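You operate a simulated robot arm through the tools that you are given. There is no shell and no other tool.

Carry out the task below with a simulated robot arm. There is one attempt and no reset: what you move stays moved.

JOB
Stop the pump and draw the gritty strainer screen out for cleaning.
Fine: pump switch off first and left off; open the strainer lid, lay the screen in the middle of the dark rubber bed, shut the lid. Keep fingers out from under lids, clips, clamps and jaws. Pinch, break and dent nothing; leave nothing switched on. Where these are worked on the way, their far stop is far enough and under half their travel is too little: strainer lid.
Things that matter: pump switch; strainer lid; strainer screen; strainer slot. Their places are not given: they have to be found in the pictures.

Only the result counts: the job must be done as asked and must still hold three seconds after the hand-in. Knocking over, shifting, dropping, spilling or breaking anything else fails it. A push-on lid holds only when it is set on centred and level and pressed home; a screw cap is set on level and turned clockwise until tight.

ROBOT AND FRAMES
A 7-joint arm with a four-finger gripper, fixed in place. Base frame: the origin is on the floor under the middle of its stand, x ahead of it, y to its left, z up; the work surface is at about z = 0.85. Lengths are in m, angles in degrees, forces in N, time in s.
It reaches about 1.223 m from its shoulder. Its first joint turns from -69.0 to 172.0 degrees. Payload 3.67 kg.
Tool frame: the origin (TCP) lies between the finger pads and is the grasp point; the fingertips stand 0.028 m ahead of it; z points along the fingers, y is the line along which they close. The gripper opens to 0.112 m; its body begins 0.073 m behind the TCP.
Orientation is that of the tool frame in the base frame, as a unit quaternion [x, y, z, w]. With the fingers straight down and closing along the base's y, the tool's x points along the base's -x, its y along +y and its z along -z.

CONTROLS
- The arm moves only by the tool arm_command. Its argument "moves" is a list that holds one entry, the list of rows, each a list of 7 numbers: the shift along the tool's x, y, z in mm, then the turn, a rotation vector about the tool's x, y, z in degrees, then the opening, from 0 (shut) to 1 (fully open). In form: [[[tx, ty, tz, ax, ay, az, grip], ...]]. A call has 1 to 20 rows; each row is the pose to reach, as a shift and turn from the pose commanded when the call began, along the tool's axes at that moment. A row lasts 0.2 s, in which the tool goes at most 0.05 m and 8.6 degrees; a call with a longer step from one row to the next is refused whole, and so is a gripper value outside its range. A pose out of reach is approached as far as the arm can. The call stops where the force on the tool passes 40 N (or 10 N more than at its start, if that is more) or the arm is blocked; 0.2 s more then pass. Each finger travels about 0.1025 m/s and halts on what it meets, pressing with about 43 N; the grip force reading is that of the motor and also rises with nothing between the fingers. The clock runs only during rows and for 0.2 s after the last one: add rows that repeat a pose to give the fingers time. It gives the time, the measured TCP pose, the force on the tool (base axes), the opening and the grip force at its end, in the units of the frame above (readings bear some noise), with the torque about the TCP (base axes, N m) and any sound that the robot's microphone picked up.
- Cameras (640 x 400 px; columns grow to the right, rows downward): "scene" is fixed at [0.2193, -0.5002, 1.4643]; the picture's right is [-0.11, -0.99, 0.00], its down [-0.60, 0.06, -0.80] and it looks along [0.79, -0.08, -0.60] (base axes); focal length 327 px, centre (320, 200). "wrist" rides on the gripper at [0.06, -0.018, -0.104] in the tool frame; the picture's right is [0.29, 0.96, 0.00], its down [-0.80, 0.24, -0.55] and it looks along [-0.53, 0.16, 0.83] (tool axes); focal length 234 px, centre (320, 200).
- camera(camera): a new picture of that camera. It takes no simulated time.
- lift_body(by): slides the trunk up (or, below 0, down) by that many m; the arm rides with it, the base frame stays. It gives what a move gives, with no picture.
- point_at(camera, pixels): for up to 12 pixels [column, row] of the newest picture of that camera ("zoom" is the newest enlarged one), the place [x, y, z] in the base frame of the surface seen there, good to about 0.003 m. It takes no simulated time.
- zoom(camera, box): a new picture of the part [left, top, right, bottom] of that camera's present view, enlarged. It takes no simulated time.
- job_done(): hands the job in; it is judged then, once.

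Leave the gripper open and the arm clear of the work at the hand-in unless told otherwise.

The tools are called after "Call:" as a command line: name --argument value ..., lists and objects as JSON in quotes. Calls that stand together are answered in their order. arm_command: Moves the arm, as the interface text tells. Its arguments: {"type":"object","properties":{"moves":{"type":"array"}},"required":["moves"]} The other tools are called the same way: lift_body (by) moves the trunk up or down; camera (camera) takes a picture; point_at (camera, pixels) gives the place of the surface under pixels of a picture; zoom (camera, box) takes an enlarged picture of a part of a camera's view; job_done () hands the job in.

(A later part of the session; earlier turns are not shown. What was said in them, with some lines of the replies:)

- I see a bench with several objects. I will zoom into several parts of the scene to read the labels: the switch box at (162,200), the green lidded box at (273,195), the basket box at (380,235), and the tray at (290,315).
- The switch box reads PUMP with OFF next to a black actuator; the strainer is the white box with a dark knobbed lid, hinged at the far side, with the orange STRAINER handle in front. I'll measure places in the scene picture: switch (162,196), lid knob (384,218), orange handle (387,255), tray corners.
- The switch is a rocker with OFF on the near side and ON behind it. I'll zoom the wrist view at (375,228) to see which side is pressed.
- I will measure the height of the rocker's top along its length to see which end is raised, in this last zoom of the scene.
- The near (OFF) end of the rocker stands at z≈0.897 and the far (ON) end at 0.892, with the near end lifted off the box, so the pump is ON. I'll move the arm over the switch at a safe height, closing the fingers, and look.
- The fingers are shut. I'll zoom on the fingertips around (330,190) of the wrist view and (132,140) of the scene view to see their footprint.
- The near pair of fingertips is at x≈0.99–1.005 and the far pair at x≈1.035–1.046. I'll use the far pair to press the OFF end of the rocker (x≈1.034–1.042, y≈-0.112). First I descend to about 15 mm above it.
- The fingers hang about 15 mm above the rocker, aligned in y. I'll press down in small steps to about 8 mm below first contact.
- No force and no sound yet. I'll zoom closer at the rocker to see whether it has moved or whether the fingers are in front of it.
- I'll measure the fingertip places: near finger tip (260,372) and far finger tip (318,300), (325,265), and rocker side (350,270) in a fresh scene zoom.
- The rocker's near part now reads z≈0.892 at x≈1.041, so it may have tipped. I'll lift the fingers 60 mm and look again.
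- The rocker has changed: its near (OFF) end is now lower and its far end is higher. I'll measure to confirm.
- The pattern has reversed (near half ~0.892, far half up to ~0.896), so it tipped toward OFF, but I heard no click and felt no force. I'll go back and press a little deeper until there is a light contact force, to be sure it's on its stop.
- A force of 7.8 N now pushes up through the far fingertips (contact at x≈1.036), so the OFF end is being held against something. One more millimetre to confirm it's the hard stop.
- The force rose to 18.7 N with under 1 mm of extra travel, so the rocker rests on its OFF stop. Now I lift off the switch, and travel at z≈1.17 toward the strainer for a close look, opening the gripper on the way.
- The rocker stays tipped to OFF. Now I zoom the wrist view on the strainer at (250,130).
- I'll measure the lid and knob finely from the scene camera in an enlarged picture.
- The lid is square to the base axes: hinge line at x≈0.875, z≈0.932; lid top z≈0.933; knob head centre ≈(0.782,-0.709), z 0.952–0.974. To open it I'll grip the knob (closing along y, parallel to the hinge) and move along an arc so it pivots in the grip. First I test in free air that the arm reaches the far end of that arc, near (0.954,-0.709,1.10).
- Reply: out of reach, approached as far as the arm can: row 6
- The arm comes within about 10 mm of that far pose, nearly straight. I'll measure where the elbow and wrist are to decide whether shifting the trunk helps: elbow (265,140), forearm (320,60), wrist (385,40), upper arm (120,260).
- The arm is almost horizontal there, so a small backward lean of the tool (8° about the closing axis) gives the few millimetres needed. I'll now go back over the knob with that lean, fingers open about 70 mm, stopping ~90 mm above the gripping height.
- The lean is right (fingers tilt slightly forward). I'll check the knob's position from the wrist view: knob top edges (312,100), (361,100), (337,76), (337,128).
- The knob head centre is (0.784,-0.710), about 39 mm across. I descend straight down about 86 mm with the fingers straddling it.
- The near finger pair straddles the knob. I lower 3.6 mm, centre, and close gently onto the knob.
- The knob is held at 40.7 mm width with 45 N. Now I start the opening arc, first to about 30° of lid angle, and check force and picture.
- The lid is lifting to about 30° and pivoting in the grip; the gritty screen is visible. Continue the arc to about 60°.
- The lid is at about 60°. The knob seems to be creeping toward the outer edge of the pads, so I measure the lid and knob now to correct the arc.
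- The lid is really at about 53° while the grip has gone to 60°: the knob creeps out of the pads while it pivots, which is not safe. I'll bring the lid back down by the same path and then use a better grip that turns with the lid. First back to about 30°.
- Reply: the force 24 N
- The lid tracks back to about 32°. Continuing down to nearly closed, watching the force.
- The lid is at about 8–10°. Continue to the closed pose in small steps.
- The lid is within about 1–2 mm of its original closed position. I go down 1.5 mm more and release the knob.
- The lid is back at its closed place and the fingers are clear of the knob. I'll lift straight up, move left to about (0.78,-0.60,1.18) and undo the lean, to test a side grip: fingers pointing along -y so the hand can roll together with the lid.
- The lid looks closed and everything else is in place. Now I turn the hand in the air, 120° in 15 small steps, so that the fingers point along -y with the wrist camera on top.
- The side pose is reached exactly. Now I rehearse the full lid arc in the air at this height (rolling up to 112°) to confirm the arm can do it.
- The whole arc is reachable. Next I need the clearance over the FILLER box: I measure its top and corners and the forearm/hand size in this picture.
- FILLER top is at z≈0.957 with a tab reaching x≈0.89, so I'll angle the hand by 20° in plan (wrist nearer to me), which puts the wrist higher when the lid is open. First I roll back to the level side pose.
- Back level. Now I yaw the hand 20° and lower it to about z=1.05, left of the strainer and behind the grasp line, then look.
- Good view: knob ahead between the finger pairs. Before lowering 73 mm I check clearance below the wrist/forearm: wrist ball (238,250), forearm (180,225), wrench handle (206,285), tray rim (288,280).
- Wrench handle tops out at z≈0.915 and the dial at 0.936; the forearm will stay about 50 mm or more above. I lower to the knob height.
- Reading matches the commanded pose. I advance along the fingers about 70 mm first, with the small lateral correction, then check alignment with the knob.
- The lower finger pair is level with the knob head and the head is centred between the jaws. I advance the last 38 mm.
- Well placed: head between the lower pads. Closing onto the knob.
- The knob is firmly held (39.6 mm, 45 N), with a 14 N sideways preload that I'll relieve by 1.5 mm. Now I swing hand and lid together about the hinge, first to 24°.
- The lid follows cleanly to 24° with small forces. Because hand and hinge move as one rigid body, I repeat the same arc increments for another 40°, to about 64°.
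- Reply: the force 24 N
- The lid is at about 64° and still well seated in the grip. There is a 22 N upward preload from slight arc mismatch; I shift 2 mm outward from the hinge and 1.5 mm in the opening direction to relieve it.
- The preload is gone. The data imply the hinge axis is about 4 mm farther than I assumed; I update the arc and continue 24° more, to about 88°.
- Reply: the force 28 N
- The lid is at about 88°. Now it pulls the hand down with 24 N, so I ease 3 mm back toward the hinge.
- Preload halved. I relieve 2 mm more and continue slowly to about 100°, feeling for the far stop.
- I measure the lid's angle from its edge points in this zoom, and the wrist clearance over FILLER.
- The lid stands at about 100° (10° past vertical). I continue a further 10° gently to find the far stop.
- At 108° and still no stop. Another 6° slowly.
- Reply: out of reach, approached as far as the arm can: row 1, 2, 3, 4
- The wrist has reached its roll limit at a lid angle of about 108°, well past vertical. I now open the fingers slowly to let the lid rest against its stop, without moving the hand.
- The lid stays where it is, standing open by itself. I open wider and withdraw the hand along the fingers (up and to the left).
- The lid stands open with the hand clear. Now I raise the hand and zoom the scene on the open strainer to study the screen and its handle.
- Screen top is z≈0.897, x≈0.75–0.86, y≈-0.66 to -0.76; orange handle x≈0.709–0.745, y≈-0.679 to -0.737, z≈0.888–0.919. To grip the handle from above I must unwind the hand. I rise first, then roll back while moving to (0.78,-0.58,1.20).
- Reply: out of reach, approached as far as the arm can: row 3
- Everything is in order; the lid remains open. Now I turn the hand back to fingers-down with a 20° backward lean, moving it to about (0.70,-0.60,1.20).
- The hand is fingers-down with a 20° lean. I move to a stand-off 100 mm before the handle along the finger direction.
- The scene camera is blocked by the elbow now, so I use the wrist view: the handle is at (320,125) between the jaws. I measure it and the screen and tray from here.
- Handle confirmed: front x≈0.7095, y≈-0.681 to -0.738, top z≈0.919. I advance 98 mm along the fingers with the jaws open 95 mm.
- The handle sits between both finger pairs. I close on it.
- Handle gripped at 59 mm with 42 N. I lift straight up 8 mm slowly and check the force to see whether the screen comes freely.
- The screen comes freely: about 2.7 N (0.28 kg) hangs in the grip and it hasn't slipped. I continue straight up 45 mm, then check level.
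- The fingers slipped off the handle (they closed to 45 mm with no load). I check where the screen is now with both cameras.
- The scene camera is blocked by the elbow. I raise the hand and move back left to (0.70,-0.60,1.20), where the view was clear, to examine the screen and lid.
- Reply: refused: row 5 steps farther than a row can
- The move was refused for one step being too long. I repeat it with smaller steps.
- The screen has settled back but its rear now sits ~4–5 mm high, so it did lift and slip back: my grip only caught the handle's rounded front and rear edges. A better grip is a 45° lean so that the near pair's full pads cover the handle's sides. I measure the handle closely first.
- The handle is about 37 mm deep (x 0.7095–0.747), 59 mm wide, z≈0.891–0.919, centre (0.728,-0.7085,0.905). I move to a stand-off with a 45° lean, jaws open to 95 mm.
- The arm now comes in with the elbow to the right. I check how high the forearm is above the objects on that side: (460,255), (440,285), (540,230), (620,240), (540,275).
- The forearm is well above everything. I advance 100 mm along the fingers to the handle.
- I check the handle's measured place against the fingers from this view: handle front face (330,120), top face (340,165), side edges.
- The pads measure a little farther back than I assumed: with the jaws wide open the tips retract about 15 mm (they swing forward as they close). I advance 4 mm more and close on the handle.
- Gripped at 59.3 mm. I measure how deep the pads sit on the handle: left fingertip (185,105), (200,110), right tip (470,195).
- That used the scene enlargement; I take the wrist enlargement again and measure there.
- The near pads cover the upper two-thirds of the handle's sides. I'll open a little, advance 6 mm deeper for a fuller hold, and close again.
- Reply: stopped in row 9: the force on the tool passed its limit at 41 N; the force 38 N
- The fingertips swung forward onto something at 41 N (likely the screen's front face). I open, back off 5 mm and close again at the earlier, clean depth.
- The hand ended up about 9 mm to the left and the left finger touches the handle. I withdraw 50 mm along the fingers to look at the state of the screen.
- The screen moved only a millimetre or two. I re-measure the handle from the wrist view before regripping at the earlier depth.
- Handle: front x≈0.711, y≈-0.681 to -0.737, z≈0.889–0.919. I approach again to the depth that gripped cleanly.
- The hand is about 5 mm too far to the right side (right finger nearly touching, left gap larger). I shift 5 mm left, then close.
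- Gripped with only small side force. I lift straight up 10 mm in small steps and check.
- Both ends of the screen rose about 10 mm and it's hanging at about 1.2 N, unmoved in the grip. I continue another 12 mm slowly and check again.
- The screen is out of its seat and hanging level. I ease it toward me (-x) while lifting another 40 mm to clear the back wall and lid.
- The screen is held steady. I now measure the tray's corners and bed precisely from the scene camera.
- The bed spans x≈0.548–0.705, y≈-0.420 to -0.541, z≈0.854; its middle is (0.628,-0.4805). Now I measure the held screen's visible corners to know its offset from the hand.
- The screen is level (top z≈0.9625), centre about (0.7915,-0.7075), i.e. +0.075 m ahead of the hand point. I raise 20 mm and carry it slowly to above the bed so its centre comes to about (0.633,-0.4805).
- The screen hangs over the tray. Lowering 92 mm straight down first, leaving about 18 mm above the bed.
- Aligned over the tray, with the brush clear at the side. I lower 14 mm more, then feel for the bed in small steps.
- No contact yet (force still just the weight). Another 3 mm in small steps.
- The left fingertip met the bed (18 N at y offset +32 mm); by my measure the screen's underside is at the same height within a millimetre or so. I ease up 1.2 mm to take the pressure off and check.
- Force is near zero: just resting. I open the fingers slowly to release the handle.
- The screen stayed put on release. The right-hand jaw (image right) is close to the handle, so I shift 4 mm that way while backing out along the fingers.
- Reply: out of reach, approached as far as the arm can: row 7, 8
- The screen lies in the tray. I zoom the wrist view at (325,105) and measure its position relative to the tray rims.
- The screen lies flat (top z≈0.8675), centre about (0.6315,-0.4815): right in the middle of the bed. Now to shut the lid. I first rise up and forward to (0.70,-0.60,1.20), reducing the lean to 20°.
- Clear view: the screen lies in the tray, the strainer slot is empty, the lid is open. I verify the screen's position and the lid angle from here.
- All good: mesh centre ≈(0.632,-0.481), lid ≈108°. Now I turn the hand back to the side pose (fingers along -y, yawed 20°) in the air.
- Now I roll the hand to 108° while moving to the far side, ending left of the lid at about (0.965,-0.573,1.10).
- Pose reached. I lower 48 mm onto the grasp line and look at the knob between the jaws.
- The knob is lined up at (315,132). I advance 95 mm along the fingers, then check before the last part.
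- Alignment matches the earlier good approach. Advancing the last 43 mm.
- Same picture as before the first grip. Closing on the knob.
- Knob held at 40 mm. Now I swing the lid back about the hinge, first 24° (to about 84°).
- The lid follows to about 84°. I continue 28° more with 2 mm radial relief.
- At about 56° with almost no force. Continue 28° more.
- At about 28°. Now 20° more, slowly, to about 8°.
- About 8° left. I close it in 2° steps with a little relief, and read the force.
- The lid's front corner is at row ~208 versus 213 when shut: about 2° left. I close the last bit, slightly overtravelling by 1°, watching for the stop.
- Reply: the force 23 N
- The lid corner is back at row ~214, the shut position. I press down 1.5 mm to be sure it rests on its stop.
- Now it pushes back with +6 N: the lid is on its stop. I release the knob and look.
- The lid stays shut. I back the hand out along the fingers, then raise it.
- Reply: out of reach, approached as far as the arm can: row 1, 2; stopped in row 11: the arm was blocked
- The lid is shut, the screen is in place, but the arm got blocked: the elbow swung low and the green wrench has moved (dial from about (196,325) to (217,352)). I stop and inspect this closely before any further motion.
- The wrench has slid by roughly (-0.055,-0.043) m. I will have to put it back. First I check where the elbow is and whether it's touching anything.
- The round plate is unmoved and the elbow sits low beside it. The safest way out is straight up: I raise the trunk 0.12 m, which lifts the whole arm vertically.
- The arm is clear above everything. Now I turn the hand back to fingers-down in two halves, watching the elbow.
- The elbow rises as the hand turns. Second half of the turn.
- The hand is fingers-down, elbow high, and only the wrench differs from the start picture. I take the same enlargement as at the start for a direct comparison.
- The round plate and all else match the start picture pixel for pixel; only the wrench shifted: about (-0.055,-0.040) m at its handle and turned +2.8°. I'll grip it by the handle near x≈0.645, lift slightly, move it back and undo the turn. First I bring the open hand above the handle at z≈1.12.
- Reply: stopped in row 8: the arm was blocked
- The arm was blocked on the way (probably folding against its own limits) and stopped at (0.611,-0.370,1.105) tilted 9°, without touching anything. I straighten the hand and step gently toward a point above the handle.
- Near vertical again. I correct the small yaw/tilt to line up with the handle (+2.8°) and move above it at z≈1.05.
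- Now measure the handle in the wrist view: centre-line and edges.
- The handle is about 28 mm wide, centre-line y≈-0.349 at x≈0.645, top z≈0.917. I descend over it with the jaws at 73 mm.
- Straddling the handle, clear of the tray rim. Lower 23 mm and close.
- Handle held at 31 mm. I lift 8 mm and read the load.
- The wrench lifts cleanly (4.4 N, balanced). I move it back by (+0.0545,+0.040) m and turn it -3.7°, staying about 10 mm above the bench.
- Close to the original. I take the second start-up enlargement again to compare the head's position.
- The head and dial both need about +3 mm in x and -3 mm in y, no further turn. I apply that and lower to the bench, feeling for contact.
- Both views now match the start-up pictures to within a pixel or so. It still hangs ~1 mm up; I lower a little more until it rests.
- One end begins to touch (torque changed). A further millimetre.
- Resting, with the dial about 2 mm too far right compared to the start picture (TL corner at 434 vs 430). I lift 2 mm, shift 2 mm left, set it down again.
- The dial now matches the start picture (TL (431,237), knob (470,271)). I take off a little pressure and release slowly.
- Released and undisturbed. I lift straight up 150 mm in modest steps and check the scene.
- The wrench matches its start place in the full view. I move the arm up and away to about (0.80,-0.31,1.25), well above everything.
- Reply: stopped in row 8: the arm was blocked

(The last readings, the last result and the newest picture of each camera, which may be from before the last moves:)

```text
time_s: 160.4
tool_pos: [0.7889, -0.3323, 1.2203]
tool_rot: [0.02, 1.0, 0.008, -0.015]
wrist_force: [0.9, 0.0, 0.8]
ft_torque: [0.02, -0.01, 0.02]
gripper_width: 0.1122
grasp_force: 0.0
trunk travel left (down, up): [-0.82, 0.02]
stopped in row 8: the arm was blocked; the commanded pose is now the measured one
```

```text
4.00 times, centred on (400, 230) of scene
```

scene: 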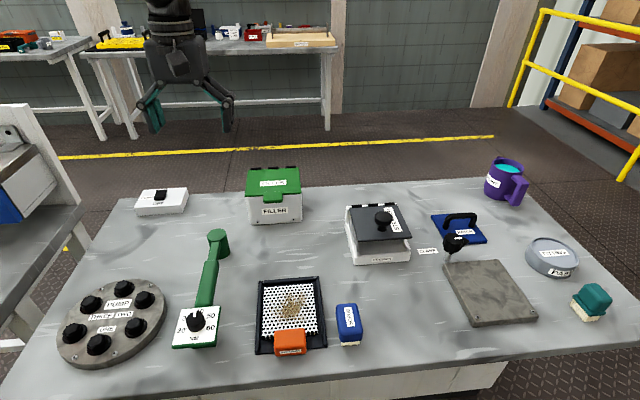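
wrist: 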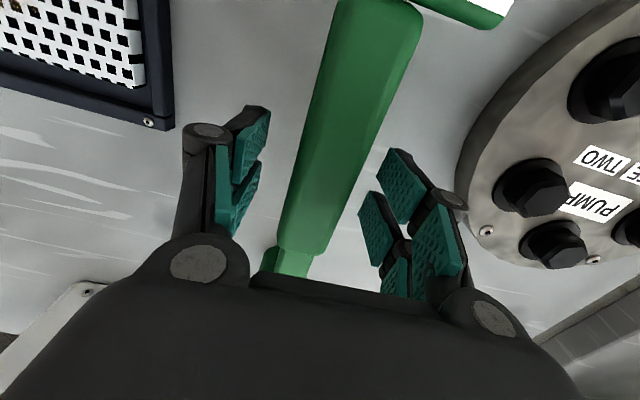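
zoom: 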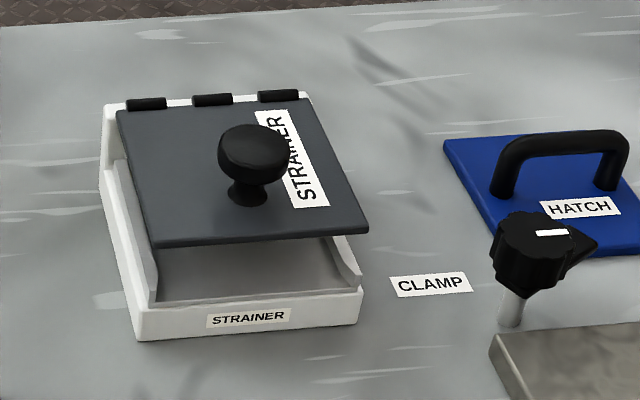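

Every enlargement now matches the start-up pictures: wrench dial and head, FILLER, round plate, brush, cup, lid. The lid is shut, the slot empty, the screen centred on the bed. One last check of the pump rocker.

Call:
zoom --camera "scene" --box '[148, 182, 180, 208]'

Call:
point_at --camera "zoom" --pixels '[[240, 232], [245, 215], [258, 185], [272, 145], [280, 130], [210, 130]]'

Call:
camera --camera "wrist"

```text
15.38 times, centred on (164, 195) of scene
```

zoom: 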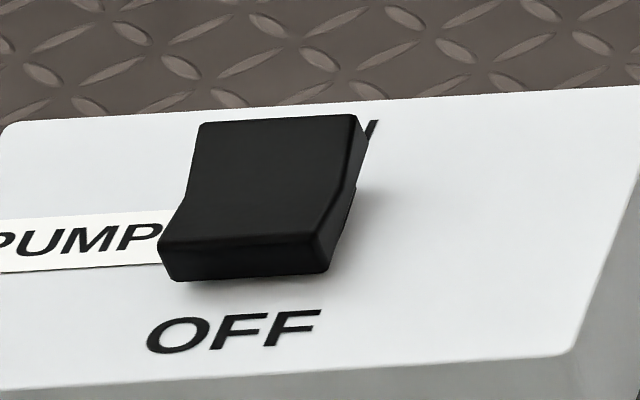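

```text
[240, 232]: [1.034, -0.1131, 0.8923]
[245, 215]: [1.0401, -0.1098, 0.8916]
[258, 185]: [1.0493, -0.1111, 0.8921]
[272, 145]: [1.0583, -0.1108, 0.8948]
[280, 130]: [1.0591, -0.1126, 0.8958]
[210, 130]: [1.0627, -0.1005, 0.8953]
```

```text
taken
```

wrist: 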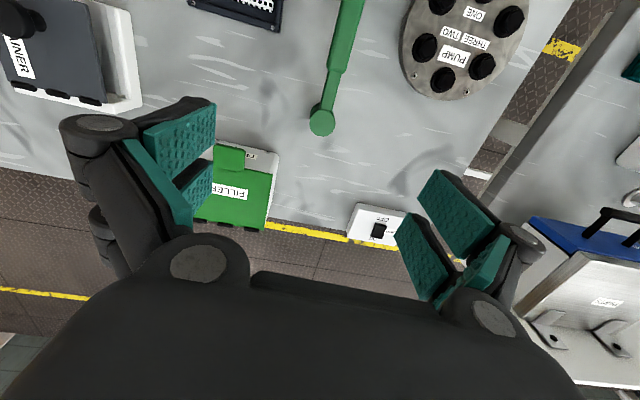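

The rocker is still tipped to OFF (near end low, far end high). I hold the arm still for a moment to confirm it's at rest, gripper open.

Call:
arm_command --moves '[[[0, 0, 0, 0, 0, 0, 1], [0, 0, 0, 0, 0, 0, 1], [0, 0, 0, 0, 0, 0, 1]]]'

Call:
camera --camera "scene"

```text
time_s: 161.2
tool_pos: [0.7894, -0.3301, 1.2225]
tool_rot: [0.021, 1.0, 0.006, -0.016]
wrist_force: [-0.8, 0.2, -0.2]
ft_torque: [0.04, 0.01, 0.02]
gripper_width: 0.112
grasp_force: 0.0
trunk travel left (down, up): [-0.82, 0.02]
```

```text
taken
```

scene: 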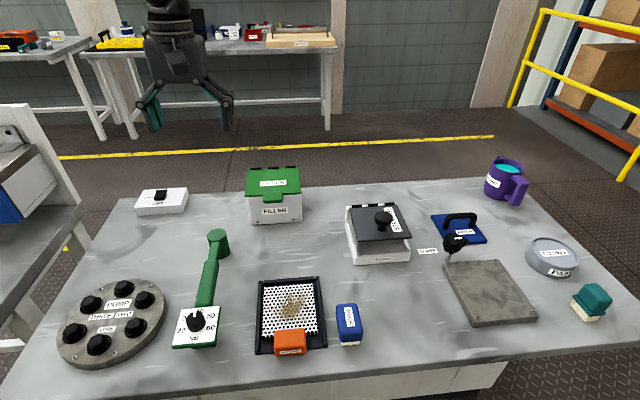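

The arm is at rest at (0.79,-0.33,1.22) with the gripper open and clear of the work.

- **Pump:** the switch is off.
- **Strainer:** the screen lies in the middle of the rubber bed and the lid is shut.
- **Wrench:** my elbow pushed the green wrench aside on the way. I put it back, and it matches the start pictures to about a pixel.
- **Screen slip:** on the first lift the screen slipped from the grip and dropped back a few millimetres into its slot. The second lift held.

I hand the job in now.

Call:
job_done

```text
The job is handed in.
```

I've handed the job in. By the last pictures everything asked for is done, but I bumped the green wrench along the way, and that could count against the result.

- **Pump:** I switched it off first. The rocker is pressed to its OFF stop and was still there in the last picture.
- **Strainer lid:** I opened it by its knob to about 108°, where it stood by itself, and later closed it until it pushed back on its stop. My first grip let the knob slip at about 53°, so I lowered the lid and gripped again from the side.
- **Screen:** It lies flat on the rubber bed, about 4 mm from the middle.

Some things went wrong along the way:
- **Screen handling:** On the first lift it slipped out of the grip and dropped a few millimetres back into its slot. While regripping, the fingertips pushed against something, probably the screen's front face, with about 41 N. It moved a millimetre or two, and I saw no damage.
- **Green wrench:** After I closed the lid, the arm's elbow swung low and pushed the wrench about 6–7 cm across the bench. I picked it up and set it back, and it matches the start pictures to about a pixel. If movement during the job is judged, not just the end state, this could fail it.

Nothing else on the bench looks moved. The arm is at rest above the bench with the gripper open, and the trunk is 0.12 m higher than at the start.
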